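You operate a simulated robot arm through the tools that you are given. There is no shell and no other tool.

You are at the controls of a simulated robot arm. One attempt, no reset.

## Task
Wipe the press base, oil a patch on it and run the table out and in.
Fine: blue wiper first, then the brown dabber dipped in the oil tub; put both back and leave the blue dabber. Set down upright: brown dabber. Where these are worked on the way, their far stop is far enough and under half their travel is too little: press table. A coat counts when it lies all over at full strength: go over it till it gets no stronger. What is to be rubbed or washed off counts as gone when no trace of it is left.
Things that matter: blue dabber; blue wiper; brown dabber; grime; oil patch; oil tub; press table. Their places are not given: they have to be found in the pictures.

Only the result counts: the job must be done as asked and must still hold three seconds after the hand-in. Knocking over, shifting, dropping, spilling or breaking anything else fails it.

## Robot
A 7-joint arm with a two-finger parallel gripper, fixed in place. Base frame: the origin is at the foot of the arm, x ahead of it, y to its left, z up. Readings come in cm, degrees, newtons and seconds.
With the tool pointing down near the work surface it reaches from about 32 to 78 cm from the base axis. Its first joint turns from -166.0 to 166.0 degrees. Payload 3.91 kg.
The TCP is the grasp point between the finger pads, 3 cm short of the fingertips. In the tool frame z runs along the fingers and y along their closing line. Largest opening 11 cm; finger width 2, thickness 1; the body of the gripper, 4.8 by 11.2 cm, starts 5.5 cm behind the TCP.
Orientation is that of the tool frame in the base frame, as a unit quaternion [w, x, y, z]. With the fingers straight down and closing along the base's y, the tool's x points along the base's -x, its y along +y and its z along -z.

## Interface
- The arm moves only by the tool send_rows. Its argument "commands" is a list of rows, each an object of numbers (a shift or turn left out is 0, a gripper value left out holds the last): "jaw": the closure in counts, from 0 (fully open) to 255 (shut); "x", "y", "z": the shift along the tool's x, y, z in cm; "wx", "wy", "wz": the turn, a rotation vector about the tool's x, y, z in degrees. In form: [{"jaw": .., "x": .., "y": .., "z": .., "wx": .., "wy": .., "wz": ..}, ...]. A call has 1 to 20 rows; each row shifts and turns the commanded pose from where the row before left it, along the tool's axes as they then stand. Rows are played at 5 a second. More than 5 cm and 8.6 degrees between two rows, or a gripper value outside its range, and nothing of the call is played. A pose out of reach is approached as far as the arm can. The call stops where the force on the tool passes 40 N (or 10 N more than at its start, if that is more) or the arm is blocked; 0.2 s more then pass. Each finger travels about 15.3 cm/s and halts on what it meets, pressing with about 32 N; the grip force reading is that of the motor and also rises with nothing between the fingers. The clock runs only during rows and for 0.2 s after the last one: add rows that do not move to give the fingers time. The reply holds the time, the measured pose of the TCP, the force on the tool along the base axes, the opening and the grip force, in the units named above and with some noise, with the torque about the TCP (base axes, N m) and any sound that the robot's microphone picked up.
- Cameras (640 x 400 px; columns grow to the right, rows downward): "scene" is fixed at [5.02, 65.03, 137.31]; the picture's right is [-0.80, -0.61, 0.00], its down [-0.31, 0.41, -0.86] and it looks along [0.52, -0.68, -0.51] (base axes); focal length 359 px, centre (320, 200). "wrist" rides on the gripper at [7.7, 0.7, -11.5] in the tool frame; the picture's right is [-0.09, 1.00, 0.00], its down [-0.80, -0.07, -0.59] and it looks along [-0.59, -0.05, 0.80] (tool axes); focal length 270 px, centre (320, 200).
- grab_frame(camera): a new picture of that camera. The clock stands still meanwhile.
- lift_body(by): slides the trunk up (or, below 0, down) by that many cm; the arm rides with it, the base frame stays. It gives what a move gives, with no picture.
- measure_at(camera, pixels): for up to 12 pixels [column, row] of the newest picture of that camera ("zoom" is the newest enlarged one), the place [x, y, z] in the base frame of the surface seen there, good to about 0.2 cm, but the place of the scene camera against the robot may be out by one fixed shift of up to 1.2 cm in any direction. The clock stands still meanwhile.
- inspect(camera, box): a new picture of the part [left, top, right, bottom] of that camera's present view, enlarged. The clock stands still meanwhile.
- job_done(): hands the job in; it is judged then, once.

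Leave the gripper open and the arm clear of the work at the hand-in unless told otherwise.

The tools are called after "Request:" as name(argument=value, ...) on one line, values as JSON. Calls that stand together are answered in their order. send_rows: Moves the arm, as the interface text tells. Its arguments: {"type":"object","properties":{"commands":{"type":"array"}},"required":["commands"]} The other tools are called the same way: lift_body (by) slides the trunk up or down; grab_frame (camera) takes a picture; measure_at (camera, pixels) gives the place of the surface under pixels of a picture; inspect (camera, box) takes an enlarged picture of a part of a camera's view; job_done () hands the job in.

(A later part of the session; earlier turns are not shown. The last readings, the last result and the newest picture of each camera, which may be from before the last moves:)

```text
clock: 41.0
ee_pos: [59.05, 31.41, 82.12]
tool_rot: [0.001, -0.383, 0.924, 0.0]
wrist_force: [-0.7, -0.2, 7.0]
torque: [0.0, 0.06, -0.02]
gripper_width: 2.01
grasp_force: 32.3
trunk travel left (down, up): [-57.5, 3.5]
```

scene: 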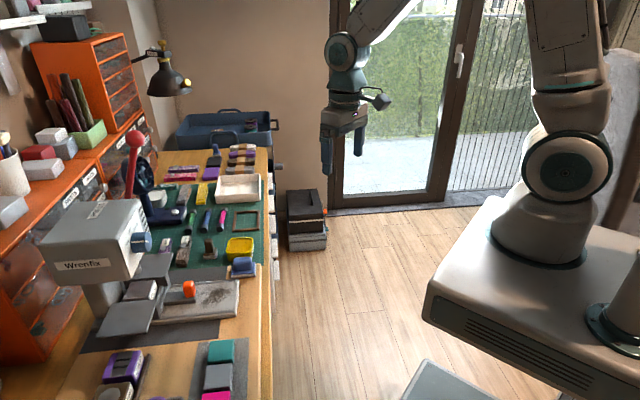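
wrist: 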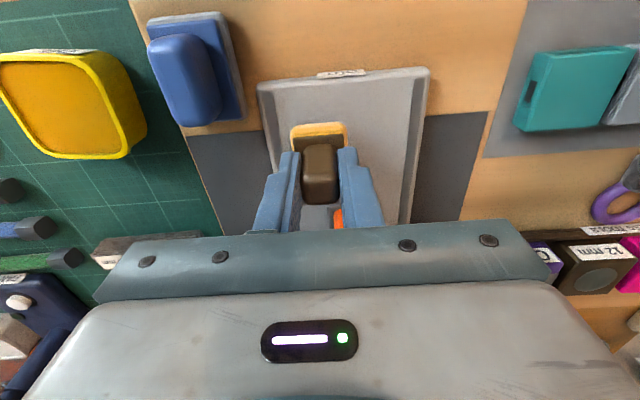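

There's 7 N of contact. I'll make a short first stroke and then lift to see what the oil does.

Request:
send_rows(commands=[{"y": 0.7}, {"y": 0.7}, {"y": 0.7}, {"y": 0.7}, {"y": 0.7}, {"y": 0.7}, {}])

Request:
grab_frame(camera="wrist")

Request:
inspect(camera="scene", box=[160, 240, 270, 330])

```text
clock: 42.6
ee_pos: [55.93, 34.44, 82.11]
tool_rot: [0.0, -0.382, 0.924, 0.0]
wrist_force: [1.0, -1.6, 5.9]
torque: [0.01, -0.07, -0.02]
gripper_width: 1.99
grasp_force: 31.9
trunk travel left (down, up): [-57.5, 3.5]
```

```text
taken
```

wrist: 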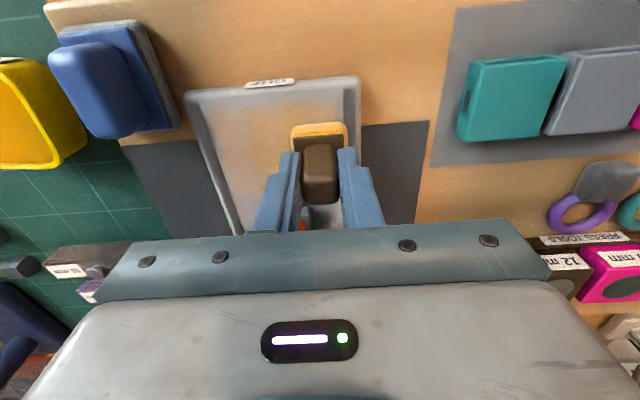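

```text
4.44 times, centred on (215, 285) of scene
```

zoom: 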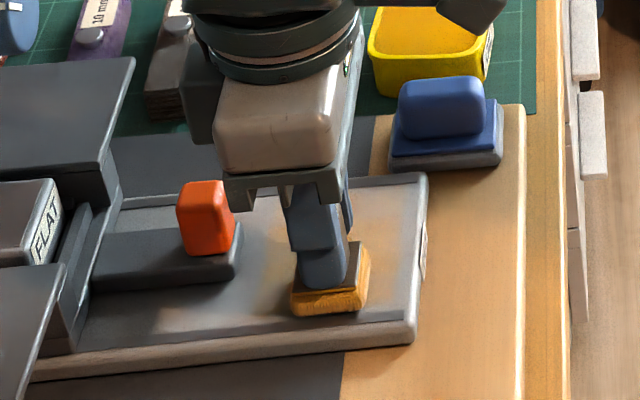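

A tinted coat is showing. I'll go on with serpentine strokes over the region.

Request:
send_rows(commands=[{"x": 1.0, "y": 0.3}, {"y": -0.9}, {"y": -0.9}, {"y": -0.9}, {"y": -0.9}, {"y": -0.9}, {"y": -0.6}, {"x": -1.2}, {"y": 0.9}, {"y": 0.9}, {"y": 0.9}, {"y": 0.9}, {"y": 0.9}, {"y": 0.6}, {"x": -1.2}, {"y": -0.9}, {"y": -0.9}, {"y": -0.9}, {"y": -0.9}, {"y": -0.9}])

Request:
send_rows(commands=[{"y": -0.6}, {"x": -1.2}, {"y": 0.9}, {"y": 0.9}, {"y": 0.9}, {"y": 0.9}, {"y": 0.9}, {"y": 0.6}, {"x": -0.4}, {"y": -0.9}, {"y": -0.9}, {"y": -0.9}, {"y": -0.9}, {"y": -0.9}, {"y": -0.6}, {}])

Request:
grab_frame(camera="wrist")

Request:
inspect(camera="scene", box=[160, 240, 270, 330])

```text
clock: 46.8
ee_pos: [59.83, 32.4, 82.11]
tool_rot: [0.001, -0.383, 0.924, 0.0]
wrist_force: [-3.1, 2.6, 10.9]
torque: [0.1, 0.1, 0.02]
gripper_width: 2.01
grasp_force: 32.0
trunk travel left (down, up): [-57.5, 3.5]
```

```text
clock: 50.2
ee_pos: [61.54, 33.07, 82.11]
tool_rot: [0.0, -0.383, 0.924, -0.001]
wrist_force: [-6.2, -2.7, 1.8]
torque: [-0.1, 0.2, 0.14]
gripper_width: 2.02
grasp_force: 32.5
trunk travel left (down, up): [-57.5, 3.5]
```

```text
taken
```

wrist: 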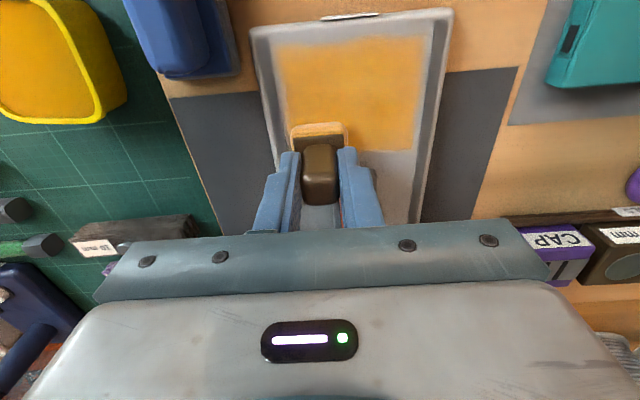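

```text
4.44 times, centred on (215, 285) of scene
```

zoom: 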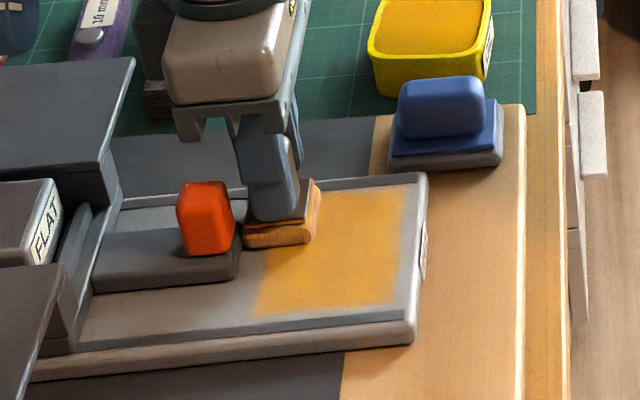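

The coat shows as a clear rectangle and the pad looks paler now. I felt a little side force, probably the tongue's front. I'll back off, lift and look.

Request:
send_rows(commands=[{"x": 0.5}, {"z": -1}, {"z": -3}, {"z": -2, "y": -3}, {"y": -4}, {"y": -3, "x": 1}, {}])

Request:
grab_frame(camera="wrist")

Request:
inspect(camera="scene", box=[170, 250, 260, 330])

Request:
inspect(camera="wrist", box=[370, 40, 560, 220])

```text
clock: 51.8
ee_pos: [67.75, 24.77, 88.09]
tool_rot: [0.0, -0.383, 0.924, 0.0]
wrist_force: [-0.1, 0.1, 0.2]
torque: [0.03, 0.02, 0.01]
gripper_width: 2.03
grasp_force: 31.9
trunk travel left (down, up): [-57.5, 3.5]
```

```text
taken
```

wrist: 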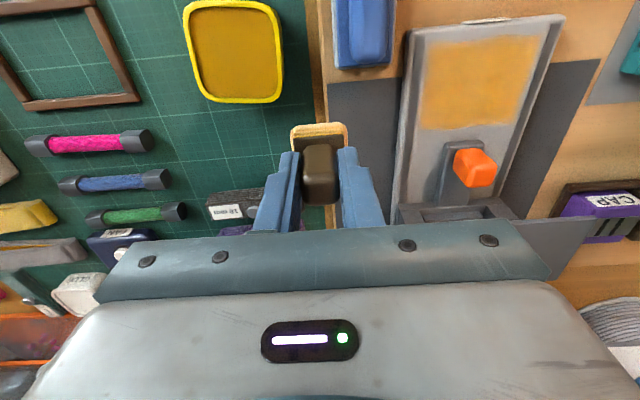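

```text
5.00 times, centred on (215, 290) of scene
```

zoom: 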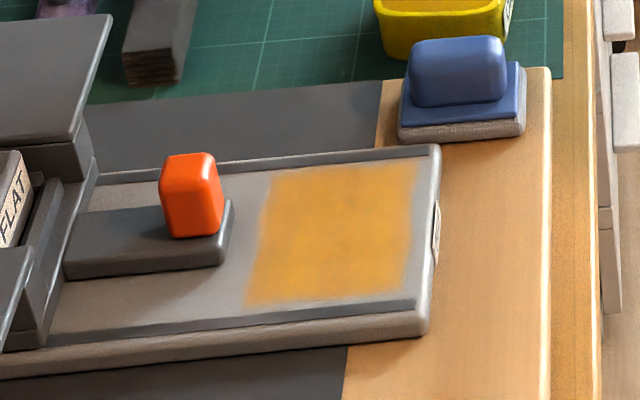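

```text
2.22 times, centred on (465, 130) of wrist
```

zoom: 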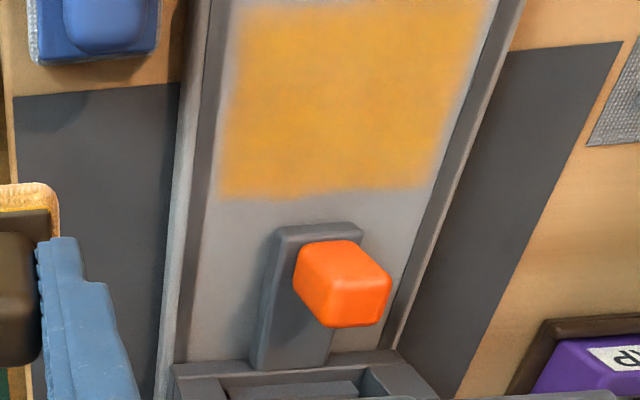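

The patch has a definite outline: the oil stops short of the tongue even though I stroked beyond it. I'll measure its corners.

Request:
measure_at(camera="zoom", pixels=[[240, 8], [232, 100], [222, 190], [330, 195], [437, 182], [465, 90], [490, 8], [365, 100], [318, 228], [350, 228], [206, 190]])

Request:
inspect(camera="wrist", box=[400, 10, 570, 140])

Request:
inspect(camera="scene", box=[205, 275, 255, 315])

```text
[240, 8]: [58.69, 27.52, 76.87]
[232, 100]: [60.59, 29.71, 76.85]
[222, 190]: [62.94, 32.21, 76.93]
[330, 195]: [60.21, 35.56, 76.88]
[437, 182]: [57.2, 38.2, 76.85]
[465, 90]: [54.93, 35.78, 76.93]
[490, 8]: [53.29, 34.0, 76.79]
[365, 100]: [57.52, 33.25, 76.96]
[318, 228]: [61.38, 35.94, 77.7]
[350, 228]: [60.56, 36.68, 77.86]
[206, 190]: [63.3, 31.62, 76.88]
```

```text
3.08 times, centred on (485, 75) of wrist
```

zoom: 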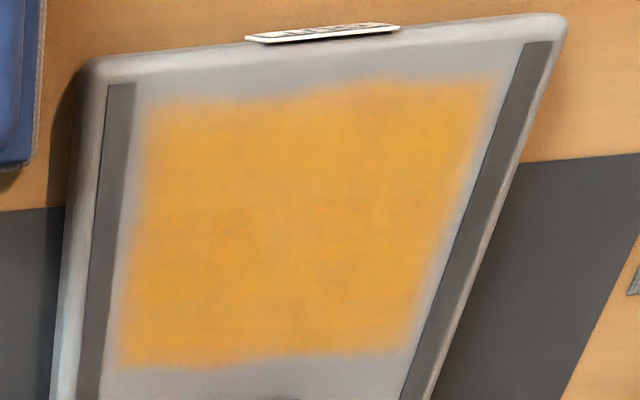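

```text
10.00 times, centred on (230, 295) of scene
```

zoom: 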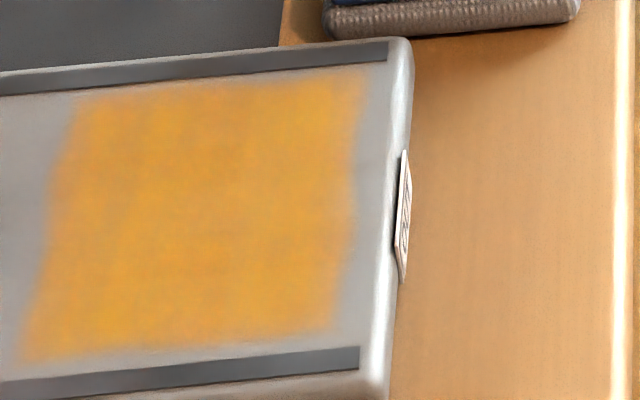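

The patch is about 6.3 × 8.3 cm, centred at (58.0,33.0), and the coat is still uneven with soft edges. I'll dip again.

Request:
send_rows(commands=[{"x": 2.5, "y": -2.9}, {"x": 2.6, "y": -2.98}, {}, {"z": 2}, {"z": 2}, {"z": 1.5}, {"z": 0.4}, {}])

Request:
grab_frame(camera="wrist")

```text
clock: 53.6
ee_pos: [68.17, 17.06, 82.21]
tool_rot: [0.0, -0.384, 0.923, 0.001]
wrist_force: [-0.9, 0.7, -0.2]
torque: [0.03, 0.03, 0.0]
gripper_width: 1.99
grasp_force: 32.0
trunk travel left (down, up): [-57.5, 3.5]
```

```text
taken
```

wrist: 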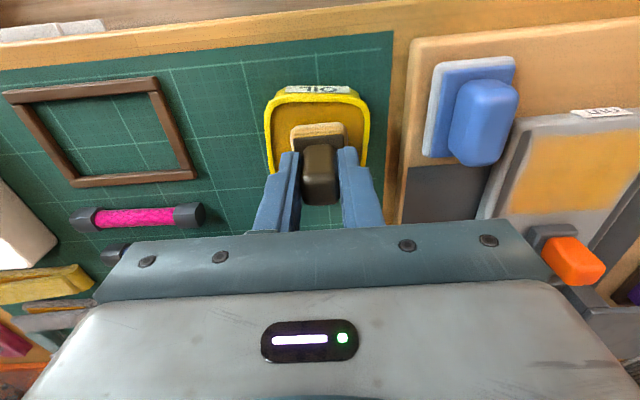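

Request:
send_rows(commands=[{"z": 0.2}, {"z": 0.2}, {}, {}])

Request:
send_rows(commands=[{"z": -1}, {"z": -2.5}, {"z": -2.8}, {}])

Request:
grab_frame(camera="wrist")

```text
clock: 54.6
ee_pos: [68.03, 17.09, 81.8]
tool_rot: [0.0, -0.382, 0.924, 0.0]
wrist_force: [0.5, -0.7, -0.2]
torque: [-0.04, 0.03, 0.03]
gripper_width: 2.02
grasp_force: 31.7
trunk travel left (down, up): [-57.5, 3.5]
```

```text
clock: 55.6
ee_pos: [68.09, 17.19, 88.08]
tool_rot: [0.0, -0.382, 0.924, 0.0]
wrist_force: [-0.5, 0.4, 0.4]
torque: [-0.02, 0.0, 0.04]
gripper_width: 1.99
grasp_force: 32.0
trunk travel left (down, up): [-57.5, 3.5]
```

```text
taken
```

wrist: 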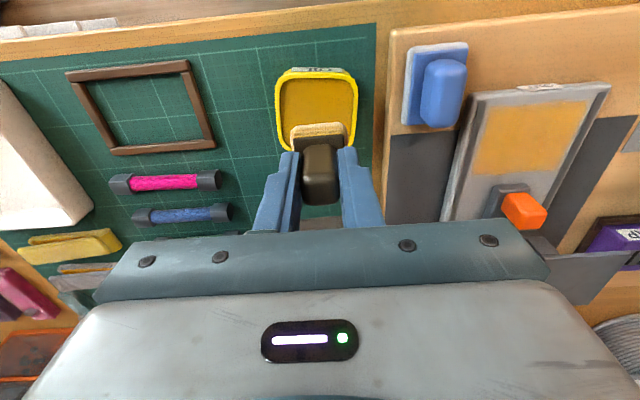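

There was no contact that time and the pad is still pale. I'll go down again, a bit deeper.

Request:
send_rows(commands=[{"z": 2.5}, {"z": 2.5}, {"z": 1.2}, {"z": 0.15}, {"z": 0.15}, {}])

Request:
inspect(camera="wrist", box=[250, 70, 390, 180])

```text
clock: 57.0
ee_pos: [68.09, 17.23, 81.8]
tool_rot: [0.001, -0.383, 0.924, -0.001]
wrist_force: [0.7, 0.0, 7.2]
torque: [-0.04, 0.05, -0.01]
gripper_width: 2.0
grasp_force: 32.0
trunk travel left (down, up): [-57.5, 3.5]
```

```text
3.64 times, centred on (320, 125) of wrist
```

zoom: 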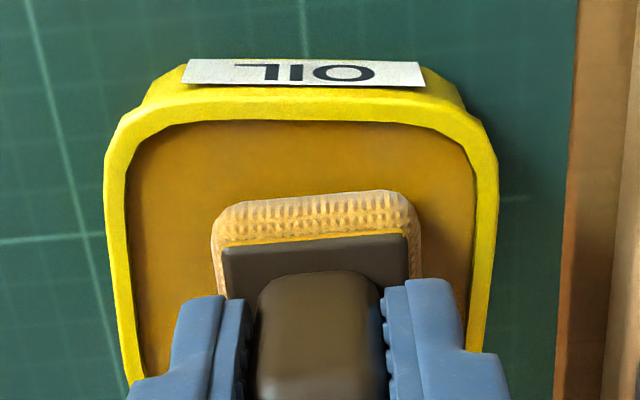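

Request:
send_rows(commands=[{"z": 0.05}, {}, {}, {}, {}])

Request:
inspect(camera="wrist", box=[250, 70, 390, 180])

```text
clock: 58.2
ee_pos: [68.11, 17.26, 81.67]
tool_rot: [0.0, -0.383, 0.924, 0.0]
wrist_force: [2.6, -0.5, 13.2]
torque: [0.05, -0.08, 0.0]
gripper_width: 2.01
grasp_force: 31.4
trunk travel left (down, up): [-57.5, 3.5]
```

```text
3.64 times, centred on (320, 125) of wrist
```

zoom: 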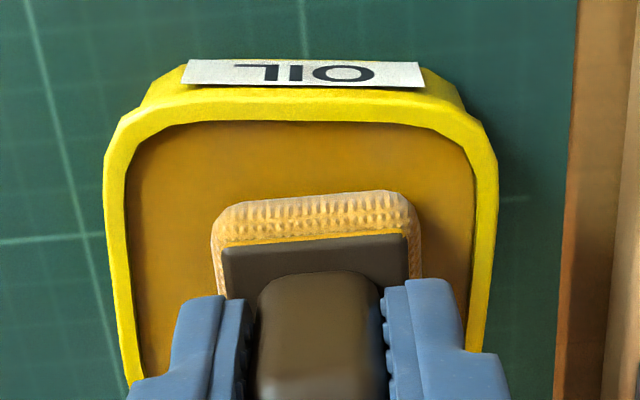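

Request:
send_rows(commands=[{"z": -1}, {"z": -2.5}, {"z": -2.8}, {}])

Request:
inspect(camera="scene", box=[200, 205, 270, 275])

Request:
inspect(camera="wrist", box=[250, 60, 390, 180])

```text
clock: 59.2
ee_pos: [68.13, 17.18, 87.84]
tool_rot: [0.0, -0.383, 0.924, 0.0]
wrist_force: [0.1, 0.0, -0.8]
torque: [0.01, 0.01, 0.0]
gripper_width: 2.02
grasp_force: 32.0
trunk travel left (down, up): [-57.5, 3.5]
```

```text
5.71 times, centred on (235, 240) of scene
```

zoom: 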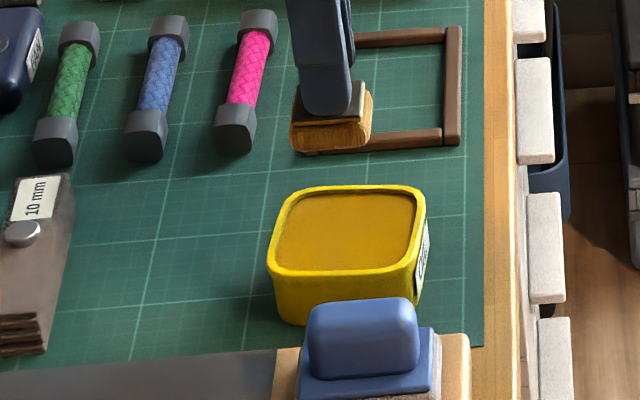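

```text
3.33 times, centred on (320, 120) of wrist
```

zoom: 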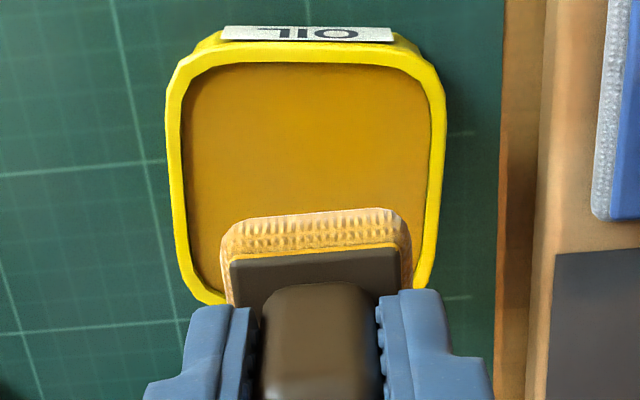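

The pad is loaded again. I'll carry it to the outer-left corner of the patch.

Request:
send_rows(commands=[{"x": -0.45, "y": 3.8}, {"x": -0.45, "y": 3.8}, {"x": -0.45, "y": 3.8}, {"x": -0.47, "y": 3.9}, {}, {"z": 2}, {"z": 2}, {"z": 1.3}, {"z": 0.2}, {}])

Request:
grab_frame(camera="wrist")

```text
clock: 61.4
ee_pos: [58.68, 29.27, 82.22]
tool_rot: [0.0, -0.382, 0.924, 0.0]
wrist_force: [-0.9, 0.5, 0.1]
torque: [-0.02, 0.0, 0.01]
gripper_width: 2.0
grasp_force: 31.9
trunk travel left (down, up): [-57.5, 3.5]
```

```text
taken
```

wrist: 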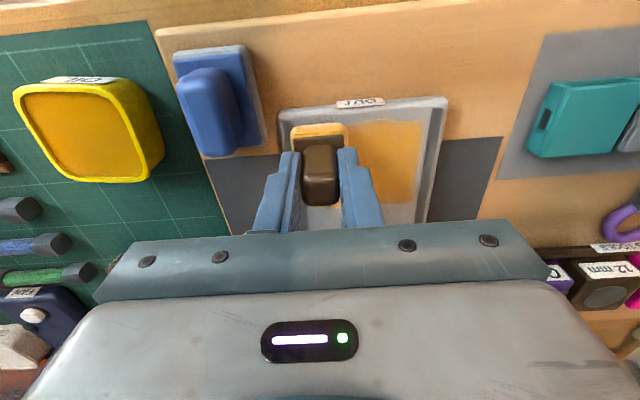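

Request:
send_rows(commands=[{"z": 0.15}, {"z": 0.1}, {"y": 0.87}, {"y": 0.87}, {"y": 0.87}, {"y": 0.87}, {"y": 0.87}, {"y": 0.87}, {"y": 0.87}, {"x": -1.0}, {"y": -0.87}, {"y": -0.87}, {"y": -0.87}, {"y": -0.87}, {"y": -0.87}, {"y": -0.87}, {"y": -0.87}])

Request:
send_rows(commands=[{"x": -1.0}, {"y": 0.87}, {"y": 0.87}, {"y": 0.87}, {"y": 0.87}, {"y": 0.87}, {"y": 0.87}, {"y": 0.87}, {"x": -1.0}, {"y": -0.87}, {"y": -0.87}, {"y": -0.87}, {"y": -0.87}, {"y": -0.87}, {"y": -0.87}, {"y": -0.87}, {"x": -1.0}])

Request:
inspect(camera="scene", box=[170, 250, 260, 330])

```text
clock: 65.0
ee_pos: [59.43, 30.08, 82.15]
tool_rot: [-0.001, -0.383, 0.924, 0.0]
wrist_force: [-0.2, 0.2, -0.5]
torque: [0.0, 0.0, 0.02]
gripper_width: 2.02
grasp_force: 32.3
trunk travel left (down, up): [-57.5, 3.5]
```

```text
clock: 68.6
ee_pos: [61.43, 31.91, 82.09]
tool_rot: [0.0, -0.381, 0.924, -0.001]
wrist_force: [-1.4, -1.6, 7.2]
torque: [-0.09, 0.01, -0.01]
gripper_width: 2.01
grasp_force: 32.4
trunk travel left (down, up): [-57.5, 3.5]
```

```text
5.00 times, centred on (215, 290) of scene
```

zoom: 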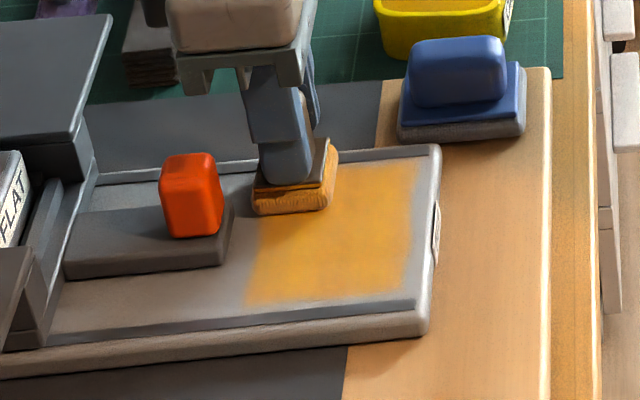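

Contact was too light at the start but is good now (7 N). I'll press slightly more and go back over the whole patch from the inner side outward.

Request:
send_rows(commands=[{"z": 0.06, "y": 0.87}, {"y": 0.87}, {"y": 0.87}, {"y": 0.87}, {"y": 0.87}, {"y": 0.87}, {"y": 0.87}, {"x": 1.0}, {"y": -0.87}, {"y": -0.87}, {"y": -0.87}, {"y": -0.87}, {"y": -0.87}, {"y": -0.87}, {"y": -0.87}, {"x": 1.0}])

Request:
send_rows(commands=[{"y": 0.87}, {"y": 0.87}, {"y": 0.87}, {"y": 0.87}, {"y": 0.87}, {"y": 0.87}, {"y": 0.87}, {"x": 1.0}, {"y": -0.87}, {"y": -0.87}, {"y": -0.87}, {"y": -0.87}, {"y": -0.87}, {"y": -0.87}, {"y": -0.87}, {"x": 1.0}])

Request:
send_rows(commands=[{"y": 0.87}, {"y": 0.87}, {"y": 0.87}, {"y": 0.87}, {"y": 0.87}, {"y": 0.87}, {"y": 0.87}, {}])

Request:
inspect(camera="scene", box=[170, 250, 260, 330])

Request:
grab_frame(camera="wrist")

```text
clock: 72.0
ee_pos: [60.01, 30.51, 82.01]
tool_rot: [0.002, -0.383, 0.924, 0.0]
wrist_force: [1.6, 2.7, 13.4]
torque: [0.09, -0.08, 0.0]
gripper_width: 1.99
grasp_force: 31.8
trunk travel left (down, up): [-57.5, 3.5]
```

```text
clock: 75.4
ee_pos: [58.75, 29.23, 82.17]
tool_rot: [0.0, -0.382, 0.924, -0.001]
wrist_force: [1.8, 1.8, 11.3]
torque: [0.03, -0.06, -0.01]
gripper_width: 2.02
grasp_force: 32.1
trunk travel left (down, up): [-57.5, 3.5]
```

```text
clock: 77.2
ee_pos: [54.3, 33.67, 82.04]
tool_rot: [-0.001, -0.383, 0.924, -0.001]
wrist_force: [0.7, -2.2, 5.3]
torque: [-0.04, -0.05, -0.03]
gripper_width: 2.02
grasp_force: 32.1
trunk travel left (down, up): [-57.5, 3.5]
```

```text
5.00 times, centred on (215, 290) of scene
```

zoom: 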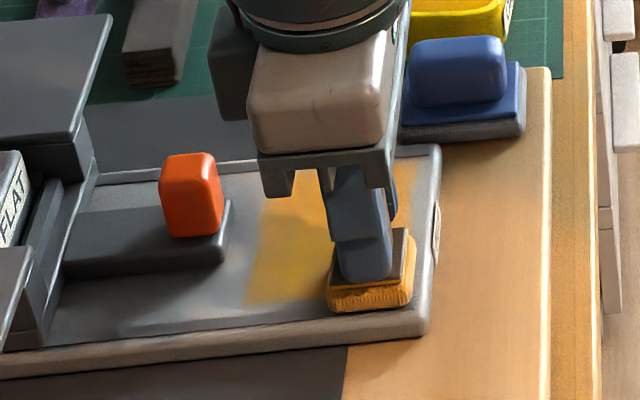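

```text
taken
```

wrist: 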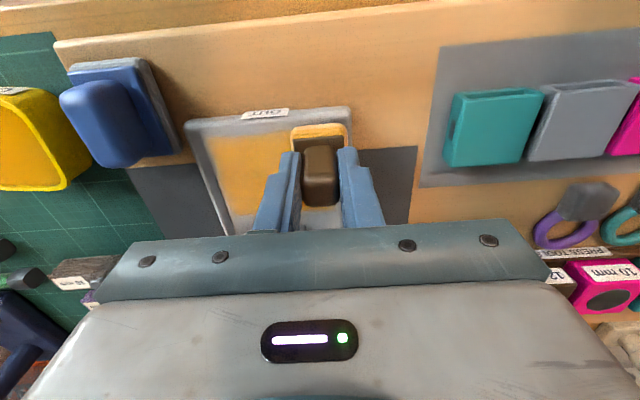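

I'll lift and go back to the earlier viewpoint so I can compare the coat.

Request:
send_rows(commands=[{"z": -1}, {"z": -2.5}, {"z": -2.5}, {"x": -0.8, "y": -4}, {"x": -0.8, "y": -4}, {"x": -0.8, "y": -4}, {"x": -0.8, "y": -3.8}, {}])

Request:
inspect(camera="scene", box=[205, 275, 255, 315])

Request:
inspect(camera="wrist", box=[400, 10, 570, 140])

Request:
inspect(camera="wrist", box=[250, 60, 390, 180])

```text
clock: 79.0
ee_pos: [67.65, 24.65, 88.0]
tool_rot: [0.0, -0.382, 0.924, 0.0]
wrist_force: [0.1, -0.2, -0.1]
torque: [0.04, -0.02, 0.01]
gripper_width: 2.03
grasp_force: 31.7
trunk travel left (down, up): [-57.5, 3.5]
```

```text
10.00 times, centred on (230, 295) of scene
```

zoom: 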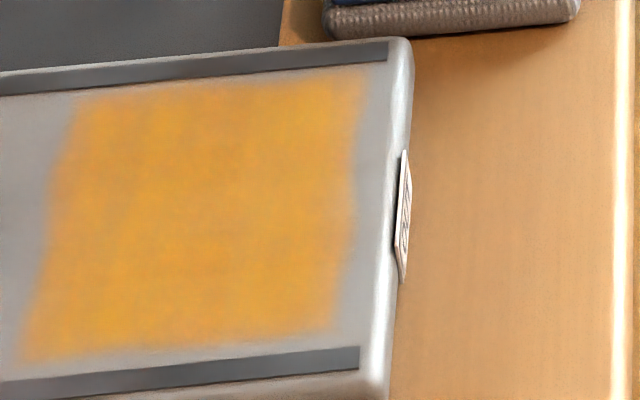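

```text
3.08 times, centred on (485, 75) of wrist
```

zoom: 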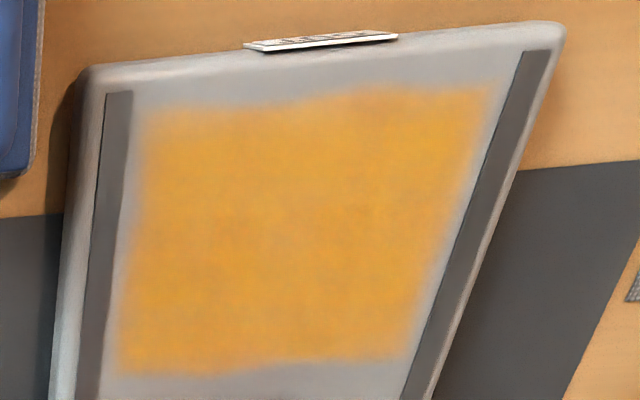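

```text
3.33 times, centred on (320, 120) of wrist
```

zoom: 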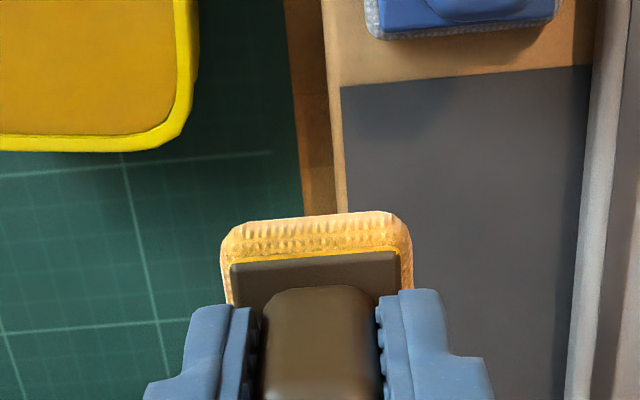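

The outline is the same as before, so the patch area is fixed, and its colour looks nearly settled. I'll dip once more and go over it all with firm contact to be sure.

Request:
send_rows(commands=[{"x": 2.5, "y": -2.8}, {"x": 2.48, "y": -2.89}, {}, {"z": 2.5}, {"z": 2.5}, {"z": 1.1}, {"z": 0.15}, {"z": 0.1}, {}])

```text
clock: 81.0
ee_pos: [68.3, 17.19, 81.64]
tool_rot: [0.0, -0.383, 0.924, 0.0]
wrist_force: [-0.7, 0.2, -0.4]
torque: [0.0, 0.01, 0.01]
gripper_width: 2.02
grasp_force: 32.1
trunk travel left (down, up): [-57.5, 3.5]
```

Request:
send_rows(commands=[{"z": 0.1}, {"z": 0.1}, {}])

```text
clock: 81.8
ee_pos: [68.28, 17.2, 81.6]
tool_rot: [0.002, -0.383, 0.924, -0.001]
wrist_force: [0.0, -1.0, 10.2]
torque: [-0.01, 0.03, -0.02]
gripper_width: 2.0
grasp_force: 32.2
trunk travel left (down, up): [-57.5, 3.5]
```

There's 10 N in the oil. I'll lift and return to the outer-left corner of the patch.

Request:
send_rows(commands=[{}, {"z": -1}, {"z": -2.5}, {"z": -2.7}, {"x": -0.44, "y": 3.85}, {"x": -0.44, "y": 3.85}, {"x": -0.44, "y": 3.85}, {"x": -0.45, "y": 3.86}, {}, {"z": 2.5}, {"z": 2.5}, {"z": 0.7}, {}])

Request:
send_rows(commands=[{"z": 0.15}, {}])

```text
clock: 84.6
ee_pos: [58.66, 29.18, 82.09]
tool_rot: [0.0, -0.383, 0.924, -0.001]
wrist_force: [-0.3, -1.3, 1.3]
torque: [0.0, -0.01, 0.03]
gripper_width: 2.03
grasp_force: 32.0
trunk travel left (down, up): [-57.5, 3.5]
```

```text
clock: 85.2
ee_pos: [58.69, 29.24, 82.13]
tool_rot: [0.001, -0.383, 0.924, -0.001]
wrist_force: [-1.6, -1.7, 13.4]
torque: [-0.03, 0.07, -0.02]
gripper_width: 2.0
grasp_force: 31.5
trunk travel left (down, up): [-57.5, 3.5]
```

Firm contact (13 N). Now a full serpentine pass.

Request:
send_rows(commands=[{"y": 0.87}, {"y": 0.87}, {"y": 0.87}, {"y": 0.87}, {"y": 0.87}, {"y": 0.87}, {"y": 0.87}, {"x": -0.88}, {"y": -0.87}, {"y": -0.87}, {"y": -0.87}, {"y": -0.87}, {"y": -0.87}, {"y": -0.87}, {"y": -0.87}, {"x": -0.88}])

Request:
send_rows(commands=[{"y": 0.87}, {"y": 0.87}, {"y": 0.87}, {"y": 0.87}, {"y": 0.87}, {"y": 0.87}, {"y": 0.87}, {"x": -0.88}, {"y": -0.87}, {"y": -0.87}, {"y": -0.87}, {"y": -0.87}, {"y": -0.87}, {"y": -0.87}, {"y": -0.87}, {"x": -0.88}])

Request:
send_rows(commands=[{"y": 0.87}, {"y": 0.87}, {"y": 0.87}, {"y": 0.87}, {"y": 0.87}, {"y": 0.87}, {"y": 0.87}, {"x": -0.7}, {"y": -0.87}, {"y": -0.87}, {"y": -0.87}, {"y": -0.87}, {"y": -0.87}, {"y": -0.87}, {"y": -0.87}, {}])

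Request:
inspect(camera="scene", box=[170, 250, 260, 330])

```text
clock: 88.6
ee_pos: [59.98, 30.35, 81.96]
tool_rot: [0.0, -0.382, 0.924, 0.0]
wrist_force: [0.3, -3.2, 6.9]
torque: [-0.06, -0.08, -0.02]
gripper_width: 2.02
grasp_force: 31.8
trunk travel left (down, up): [-57.5, 3.5]
```

```text
clock: 92.0
ee_pos: [61.03, 31.59, 81.89]
tool_rot: [0.001, -0.382, 0.924, -0.001]
wrist_force: [0.3, -1.4, 3.6]
torque: [-0.04, -0.04, -0.02]
gripper_width: 2.01
grasp_force: 32.5
trunk travel left (down, up): [-57.5, 3.5]
```

```text
clock: 95.4
ee_pos: [61.61, 32.17, 81.93]
tool_rot: [0.001, -0.382, 0.924, -0.001]
wrist_force: [-0.5, 0.6, 5.2]
torque: [0.1, -0.02, -0.01]
gripper_width: 2.01
grasp_force: 32.8
trunk travel left (down, up): [-57.5, 3.5]
```

```text
5.00 times, centred on (215, 290) of scene
```

zoom: 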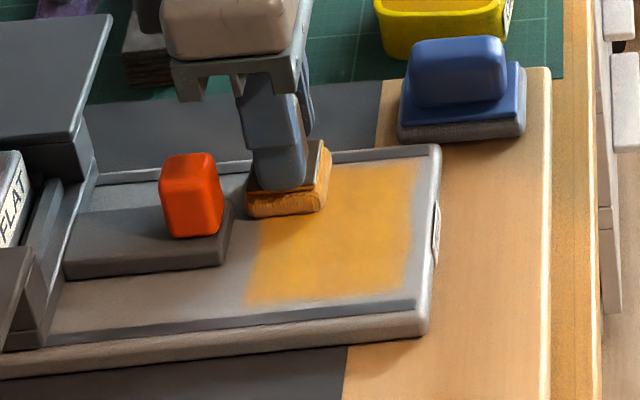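

Request:
send_rows(commands=[{"z": -1}, {"z": -2.5}, {"z": -2.5}, {"x": 0.1, "y": -4}, {"x": 0.1, "y": -4}, {"x": 0, "y": -1.7}, {}])

Request:
inspect(camera="scene", box=[205, 275, 255, 315])

Request:
inspect(camera="wrist", box=[400, 10, 570, 140])

Request:
grab_frame(camera="wrist")

```text
clock: 97.0
ee_pos: [68.48, 25.22, 88.12]
tool_rot: [-0.001, -0.383, 0.924, -0.001]
wrist_force: [-0.3, -0.5, -1.5]
torque: [0.03, 0.02, 0.0]
gripper_width: 2.03
grasp_force: 32.1
trunk travel left (down, up): [-57.5, 3.5]
```

```text
10.00 times, centred on (230, 295) of scene
```

zoom: 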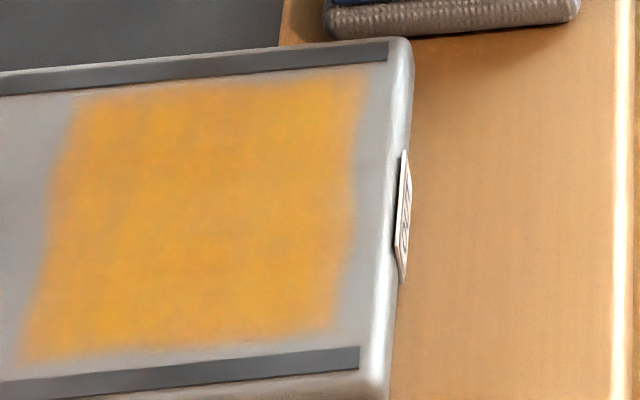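

```text
3.08 times, centred on (485, 75) of wrist
```

zoom: 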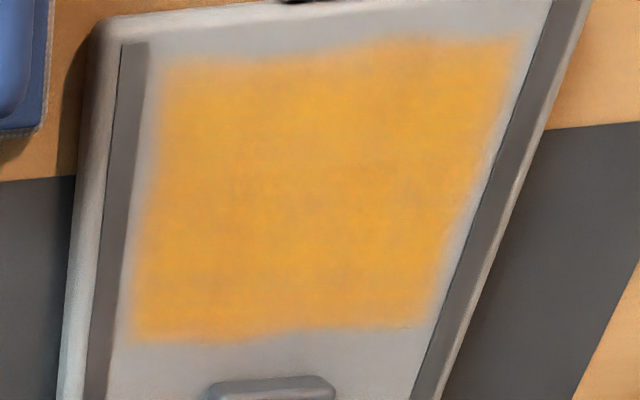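

```text
taken
```

wrist: 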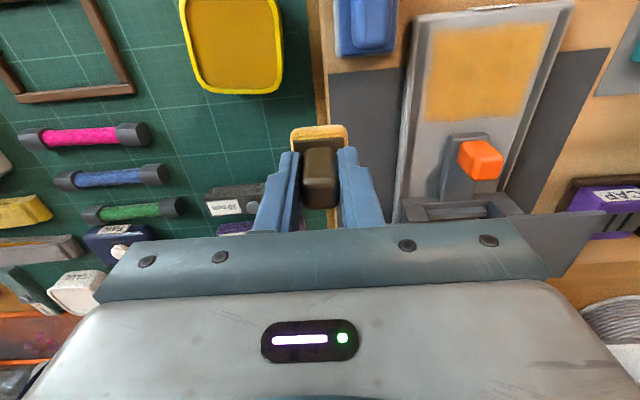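

The coat looks the same as after the last pass, so it's at full strength. Now I'll put the dabber back, first moving over its original spot.

Request:
send_rows(commands=[{"x": -0.7, "y": -2.1}, {"x": -0.8, "y": -2.1}, {"x": -0.76, "y": -2.12}, {}, {"z": 2}, {"z": 2}, {}])

Request:
lift_body(by=-3)

Request:
grab_frame(camera="wrist")

Request:
inspect(camera="scene", box=[140, 200, 280, 290])

```text
clock: 98.6
ee_pos: [74.36, 22.29, 83.8]
tool_rot: [0.0, -0.382, 0.924, 0.0]
wrist_force: [-0.2, 0.3, 0.1]
torque: [0.01, 0.0, -0.03]
gripper_width: 2.03
grasp_force: 32.2
trunk travel left (down, up): [-57.5, 3.5]
```

```text
clock: 99.3
ee_pos: [74.45, 22.31, 80.8]
tool_rot: [0.0, -0.383, 0.924, 0.0]
wrist_force: [0.6, -0.7, -1.0]
torque: [0.05, 0.02, 0.01]
gripper_width: 2.01
grasp_force: 31.5
trunk travel left (down, up): [-54.5, 6.5]
```

```text
taken
```

wrist: 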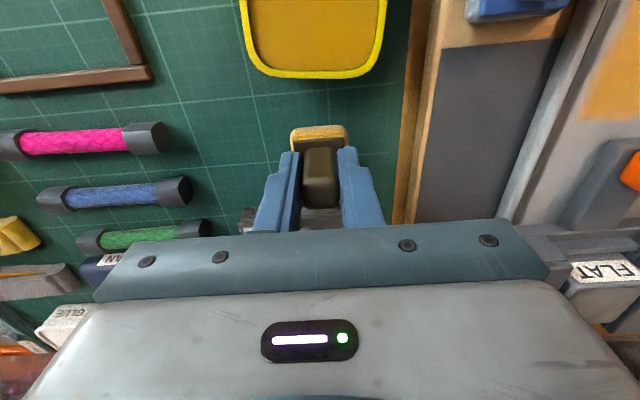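

```text
4.44 times, centred on (210, 245) of scene
```

zoom: 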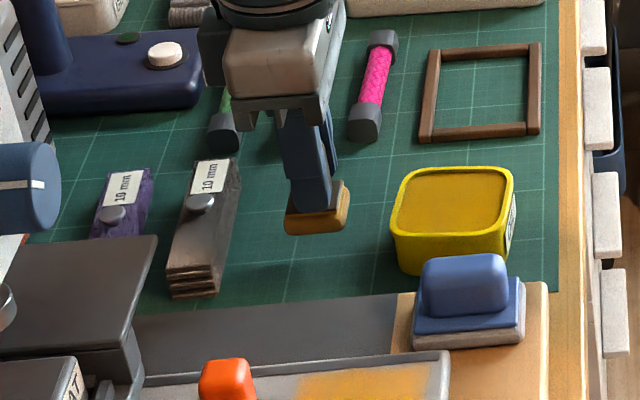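

The dabber is over its spot. I'll lower it gently.

Request:
send_rows(commands=[{"z": 0.6}, {"z": 0.6}, {"z": 0.5}, {"z": 0.15}, {}])

Request:
send_rows(commands=[{"z": 0.1}, {"z": 0.08}, {}])

```text
clock: 100.5
ee_pos: [74.46, 22.38, 79.13]
tool_rot: [0.0, -0.383, 0.924, 0.0]
wrist_force: [0.2, -0.4, -0.4]
torque: [0.01, -0.02, 0.03]
gripper_width: 2.05
grasp_force: 31.7
trunk travel left (down, up): [-54.5, 6.5]
```

```text
clock: 101.3
ee_pos: [74.4, 22.27, 78.84]
tool_rot: [0.0, -0.383, 0.924, 0.0]
wrist_force: [0.6, 0.4, -0.5]
torque: [0.02, -0.02, -0.02]
gripper_width: 2.01
grasp_force: 31.8
trunk travel left (down, up): [-54.5, 6.5]
```

Request:
send_rows(commands=[{"z": 0.07}, {"z": 0.07}, {}])

```text
clock: 102.2
ee_pos: [74.5, 22.39, 78.73]
tool_rot: [0.0, -0.383, 0.924, 0.0]
wrist_force: [-0.6, -0.4, 0.2]
torque: [-0.04, 0.02, -0.01]
gripper_width: 2.02
grasp_force: 32.2
trunk travel left (down, up): [-54.5, 6.5]
```

Request:
send_rows(commands=[{"z": 0.06}, {"z": 0.06}, {}])

```text
clock: 103.0
ee_pos: [74.39, 22.28, 78.48]
tool_rot: [0.0, -0.383, 0.924, 0.0]
wrist_force: [0.1, 0.5, 0.8]
torque: [0.01, 0.01, 0.0]
gripper_width: 2.01
grasp_force: 31.7
trunk travel left (down, up): [-54.5, 6.5]
```

Request:
send_rows(commands=[{"z": 0.06}, {"z": 0.06}, {}])

```text
clock: 103.8
ee_pos: [74.37, 22.4, 78.47]
tool_rot: [0.0, -0.383, 0.924, 0.0]
wrist_force: [-0.8, -0.5, 4.8]
torque: [-0.01, 0.02, -0.01]
gripper_width: 2.01
grasp_force: 32.1
trunk travel left (down, up): [-54.5, 6.5]
```

It's touching (about 5 N). I'll release and rise straight up.

Request:
send_rows(commands=[{"jaw": 190}, {"jaw": 150}, {}, {}, {"z": -1.5}, {"z": -3}, {"z": -4}, {"z": -4}, {}])

Request:
grab_frame(camera="wrist")

Request:
inspect(camera="scene", box=[140, 200, 280, 290])

```text
clock: 105.8
ee_pos: [74.4, 22.39, 90.95]
tool_rot: [0.0, -0.383, 0.924, 0.0]
wrist_force: [0.0, 0.5, 1.1]
torque: [0.0, 0.03, 0.0]
gripper_width: 4.53
grasp_force: 0.0
trunk travel left (down, up): [-54.5, 6.5]
```

```text
taken
```

wrist: 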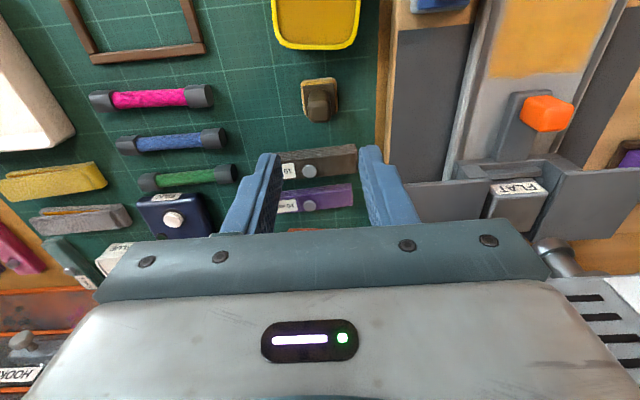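

```text
4.44 times, centred on (210, 245) of scene
```

zoom: 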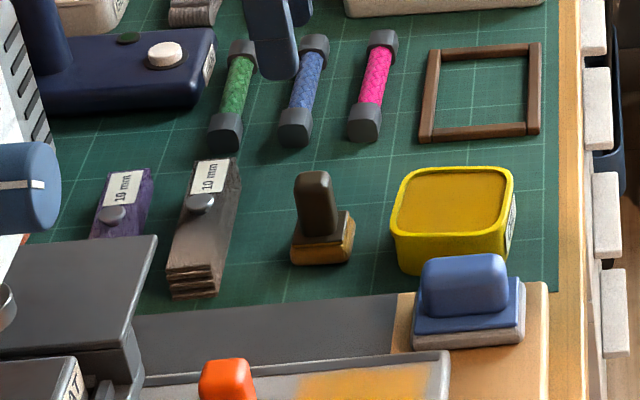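

The dabber stands upright in its place. Next is the press table: I'll move to in front of the orange knob and tilt the tool back toward me about 20°, so the wrist stays clear of the press head and dial.

Request:
send_rows(commands=[{"x": 0.7, "y": 3.8}, {"x": 0.7, "y": 3.8}, {"x": 0.7, "y": 3.8}, {"x": 0.7, "y": 3.8}, {"x": 0.7, "y": 4.0}, {"wy": -6.67}, {"wy": -6.67}, {"wy": -6.66}, {}])

Request:
grab_frame(camera="wrist")

Request:
grab_frame(camera="scene")

```text
clock: 107.8
ee_pos: [58.36, 33.43, 90.9]
tool_rot: [0.162, -0.377, 0.909, 0.067]
wrist_force: [0.2, -0.7, -0.3]
torque: [-0.01, 0.03, 0.01]
gripper_width: 4.55
grasp_force: 0.0
trunk travel left (down, up): [-54.5, 6.5]
```

```text
taken
```

wrist: 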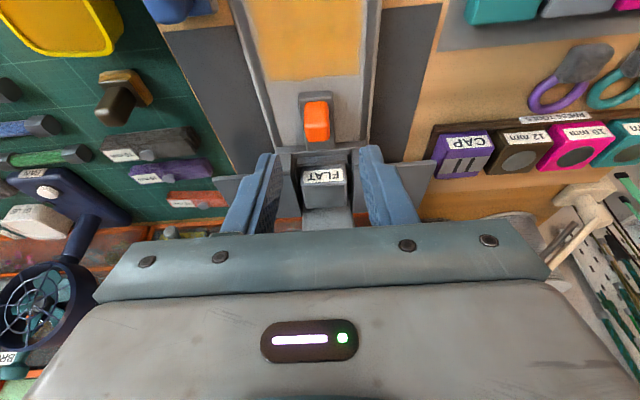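

```text
taken
```

scene: 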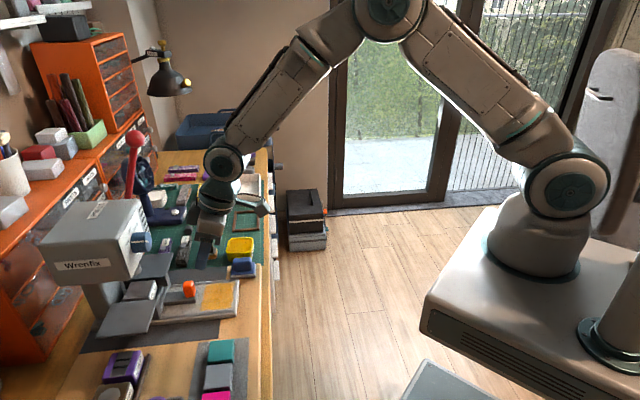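

The knob is at (317,120), well lined up. I'll zoom in and measure it.

Request:
inspect(camera="wrist", box=[260, 70, 390, 230])

Request:
measure_at(camera="wrist", pixels=[[307, 120], [317, 120], [328, 120], [317, 104], [317, 136], [317, 110], [300, 140], [338, 140], [305, 152], [340, 100], [323, 175], [215, 190]])

```text
2.50 times, centred on (325, 150) of wrist
```

zoom: 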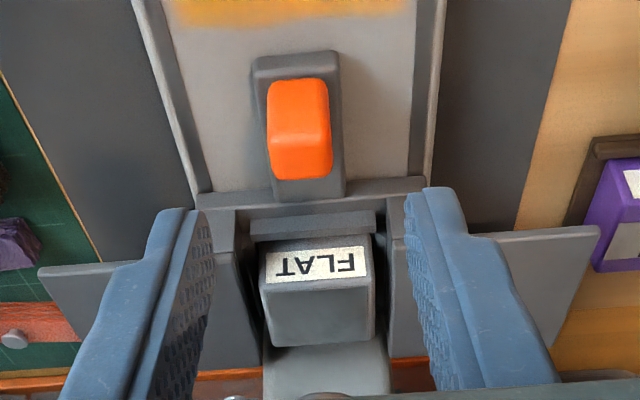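

```text
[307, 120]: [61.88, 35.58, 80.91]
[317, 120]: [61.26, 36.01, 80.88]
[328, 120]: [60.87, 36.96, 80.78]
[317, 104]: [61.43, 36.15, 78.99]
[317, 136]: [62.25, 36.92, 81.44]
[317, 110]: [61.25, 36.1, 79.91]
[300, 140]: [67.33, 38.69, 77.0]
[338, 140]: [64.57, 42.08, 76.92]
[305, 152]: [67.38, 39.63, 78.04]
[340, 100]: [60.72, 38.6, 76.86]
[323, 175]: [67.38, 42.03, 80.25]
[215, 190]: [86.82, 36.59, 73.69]
```

The knob centre is at (61.9,36.7), about 1.8 cm wide with its top at z 81.4; the tongue's top is at 78. I'll slide in along the tool axis around it.

Request:
send_rows(commands=[{"x": -0.85, "y": -0.15}, {"z": 3}, {"z": 3}, {"z": 1.5}, {}])

Request:
grab_frame(camera="wrist")

Request:
inspect(camera="scene", box=[120, 220, 260, 320])

```text
clock: 109.0
ee_pos: [60.8, 35.85, 84.06]
tool_rot: [0.16, -0.377, 0.91, 0.067]
wrist_force: [-0.6, 0.5, 0.3]
torque: [-0.04, -0.02, -0.02]
gripper_width: 4.53
grasp_force: 0.0
trunk travel left (down, up): [-54.5, 6.5]
```

```text
taken
```

wrist: 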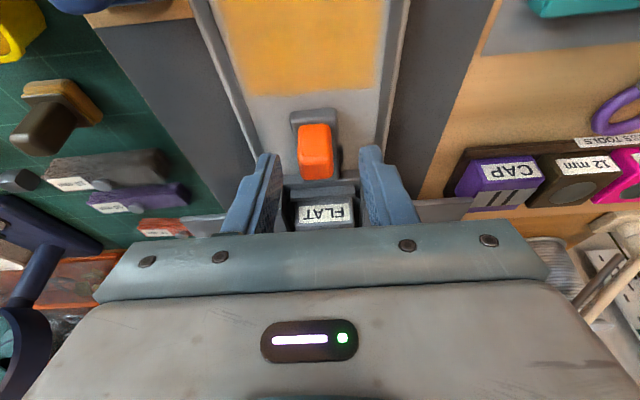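

```text
4.00 times, centred on (190, 270) of scene
```

zoom: 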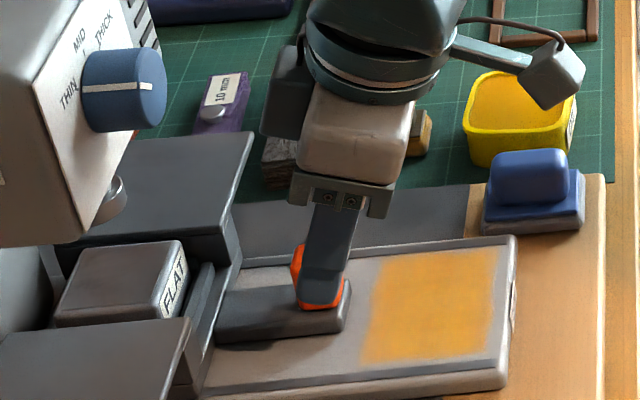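

Everything lines up with plenty of clearance from the dial. I'll finish the approach and close on the knob.

Request:
send_rows(commands=[{"z": 1.3}, {"z": 1.1}, {}, {"jaw": 200}, {"jaw": 255}, {}, {}, {}])

Request:
grab_frame(camera="wrist")

Request:
inspect(camera="scene", box=[120, 220, 260, 320])

```text
clock: 110.8
ee_pos: [61.56, 36.18, 81.86]
tool_rot: [0.161, -0.376, 0.91, 0.066]
wrist_force: [9.5, -11.3, -1.4]
torque: [0.06, -0.39, -0.14]
gripper_width: 2.2
grasp_force: 45.0
trunk travel left (down, up): [-54.5, 6.5]
```

```text
taken
```

wrist: 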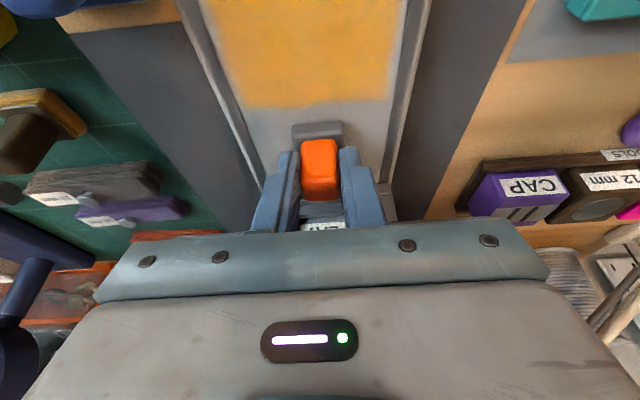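

```text
4.00 times, centred on (190, 270) of scene
```

zoom: 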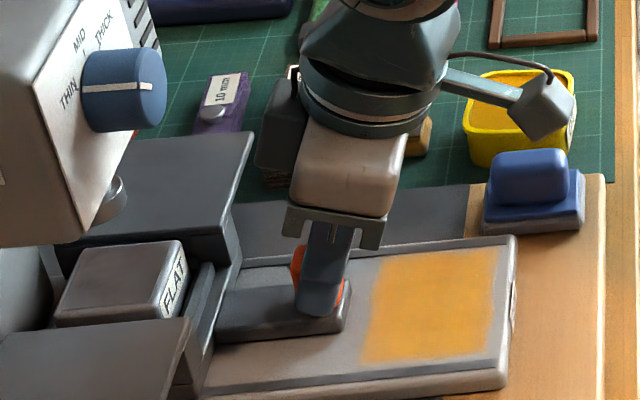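

The knob is gripped, with a sideways load of about 15 N because I was slightly off centre. I'll shift a little in −y to relieve it.

Request:
send_rows(commands=[{"y": -0.1}, {"y": -0.1}, {}])

```text
clock: 111.5
ee_pos: [61.52, 36.04, 81.99]
tool_rot: [0.16, -0.378, 0.91, 0.067]
wrist_force: [5.9, -7.7, -4.1]
torque: [0.55, -0.86, -0.13]
gripper_width: 2.17
grasp_force: 45.0
trunk travel left (down, up): [-54.5, 6.5]
```

Request:
send_rows(commands=[{"y": -0.12}, {}])

```text
clock: 112.2
ee_pos: [61.64, 36.06, 81.93]
tool_rot: [0.16, -0.377, 0.91, 0.067]
wrist_force: [4.4, -5.7, -4.2]
torque: [0.56, -0.89, -0.26]
gripper_width: 2.18
grasp_force: 45.8
trunk travel left (down, up): [-54.5, 6.5]
```

The load is small now. I'll pull the table outward (tool x +0.94, z −0.342 per cm), starting with 2 cm.

Request:
send_rows(commands=[{"x": 0.47, "z": -0.171}, {"x": 0.47, "z": -0.171}, {"x": 0.47, "z": -0.171}, {"x": 0.47, "z": -0.171}, {}])

Request:
inspect(camera="scene", box=[80, 220, 260, 350])

```text
clock: 113.3
ee_pos: [60.1, 34.78, 82.01]
tool_rot: [0.161, -0.378, 0.909, 0.067]
wrist_force: [-1.3, 3.0, -0.1]
torque: [-0.28, 0.32, -0.12]
gripper_width: 2.2
grasp_force: 44.5
trunk travel left (down, up): [-54.5, 6.5]
```

```text
3.08 times, centred on (170, 285) of scene
```

zoom: 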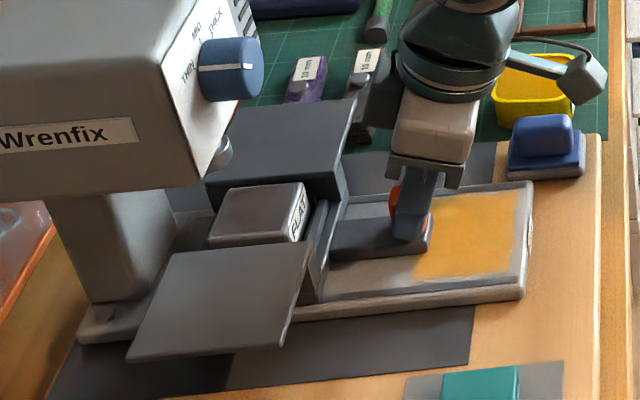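

The table slides freely. I'll keep pulling.

Request:
send_rows(commands=[{"x": 0.47, "z": -0.171}, {"x": 0.47, "z": -0.171}, {"x": 0.47, "z": -0.171}, {"x": 0.47, "z": -0.171}, {"x": 0.47, "z": -0.171}, {"x": 0.47, "z": -0.171}, {}])

Request:
inspect(camera="scene", box=[80, 220, 260, 350])

```text
clock: 115.0
ee_pos: [57.94, 32.67, 81.86]
tool_rot: [0.16, -0.378, 0.909, 0.066]
wrist_force: [-2.7, 5.9, -7.8]
torque: [0.96, -1.01, -0.14]
gripper_width: 2.19
grasp_force: 45.4
trunk travel left (down, up): [-54.5, 6.5]
```

```text
3.08 times, centred on (170, 285) of scene
```

zoom: 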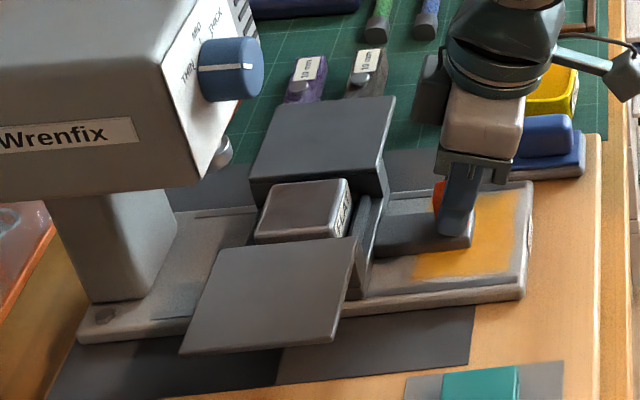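

5 cm so far, and still moving. I'll continue toward the far stop with a small sideways relief.

Request:
send_rows(commands=[{"x": 0.47, "z": -0.171, "y": 0.1}, {"x": 0.47, "z": -0.171}, {"x": 0.47, "z": -0.171}, {"x": 0.47, "z": -0.171}, {}])

Request:
inspect(camera="scene", box=[80, 220, 260, 350])

```text
clock: 116.2
ee_pos: [56.67, 31.16, 82.01]
tool_rot: [0.16, -0.376, 0.91, 0.067]
wrist_force: [-1.1, 1.3, 1.5]
torque: [-0.93, 1.06, 0.04]
gripper_width: 2.18
grasp_force: 44.9
trunk travel left (down, up): [-54.5, 6.5]
```

```text
3.08 times, centred on (170, 285) of scene
```

zoom: 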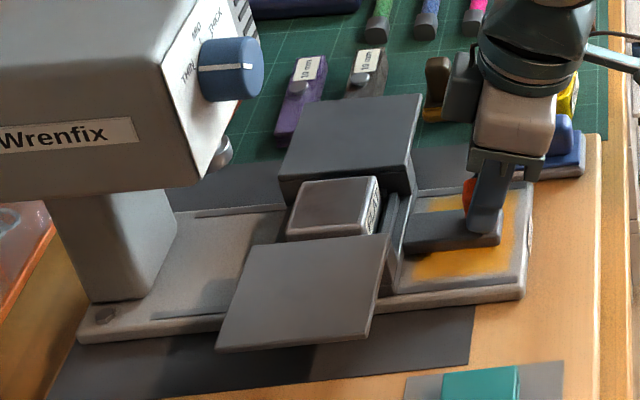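

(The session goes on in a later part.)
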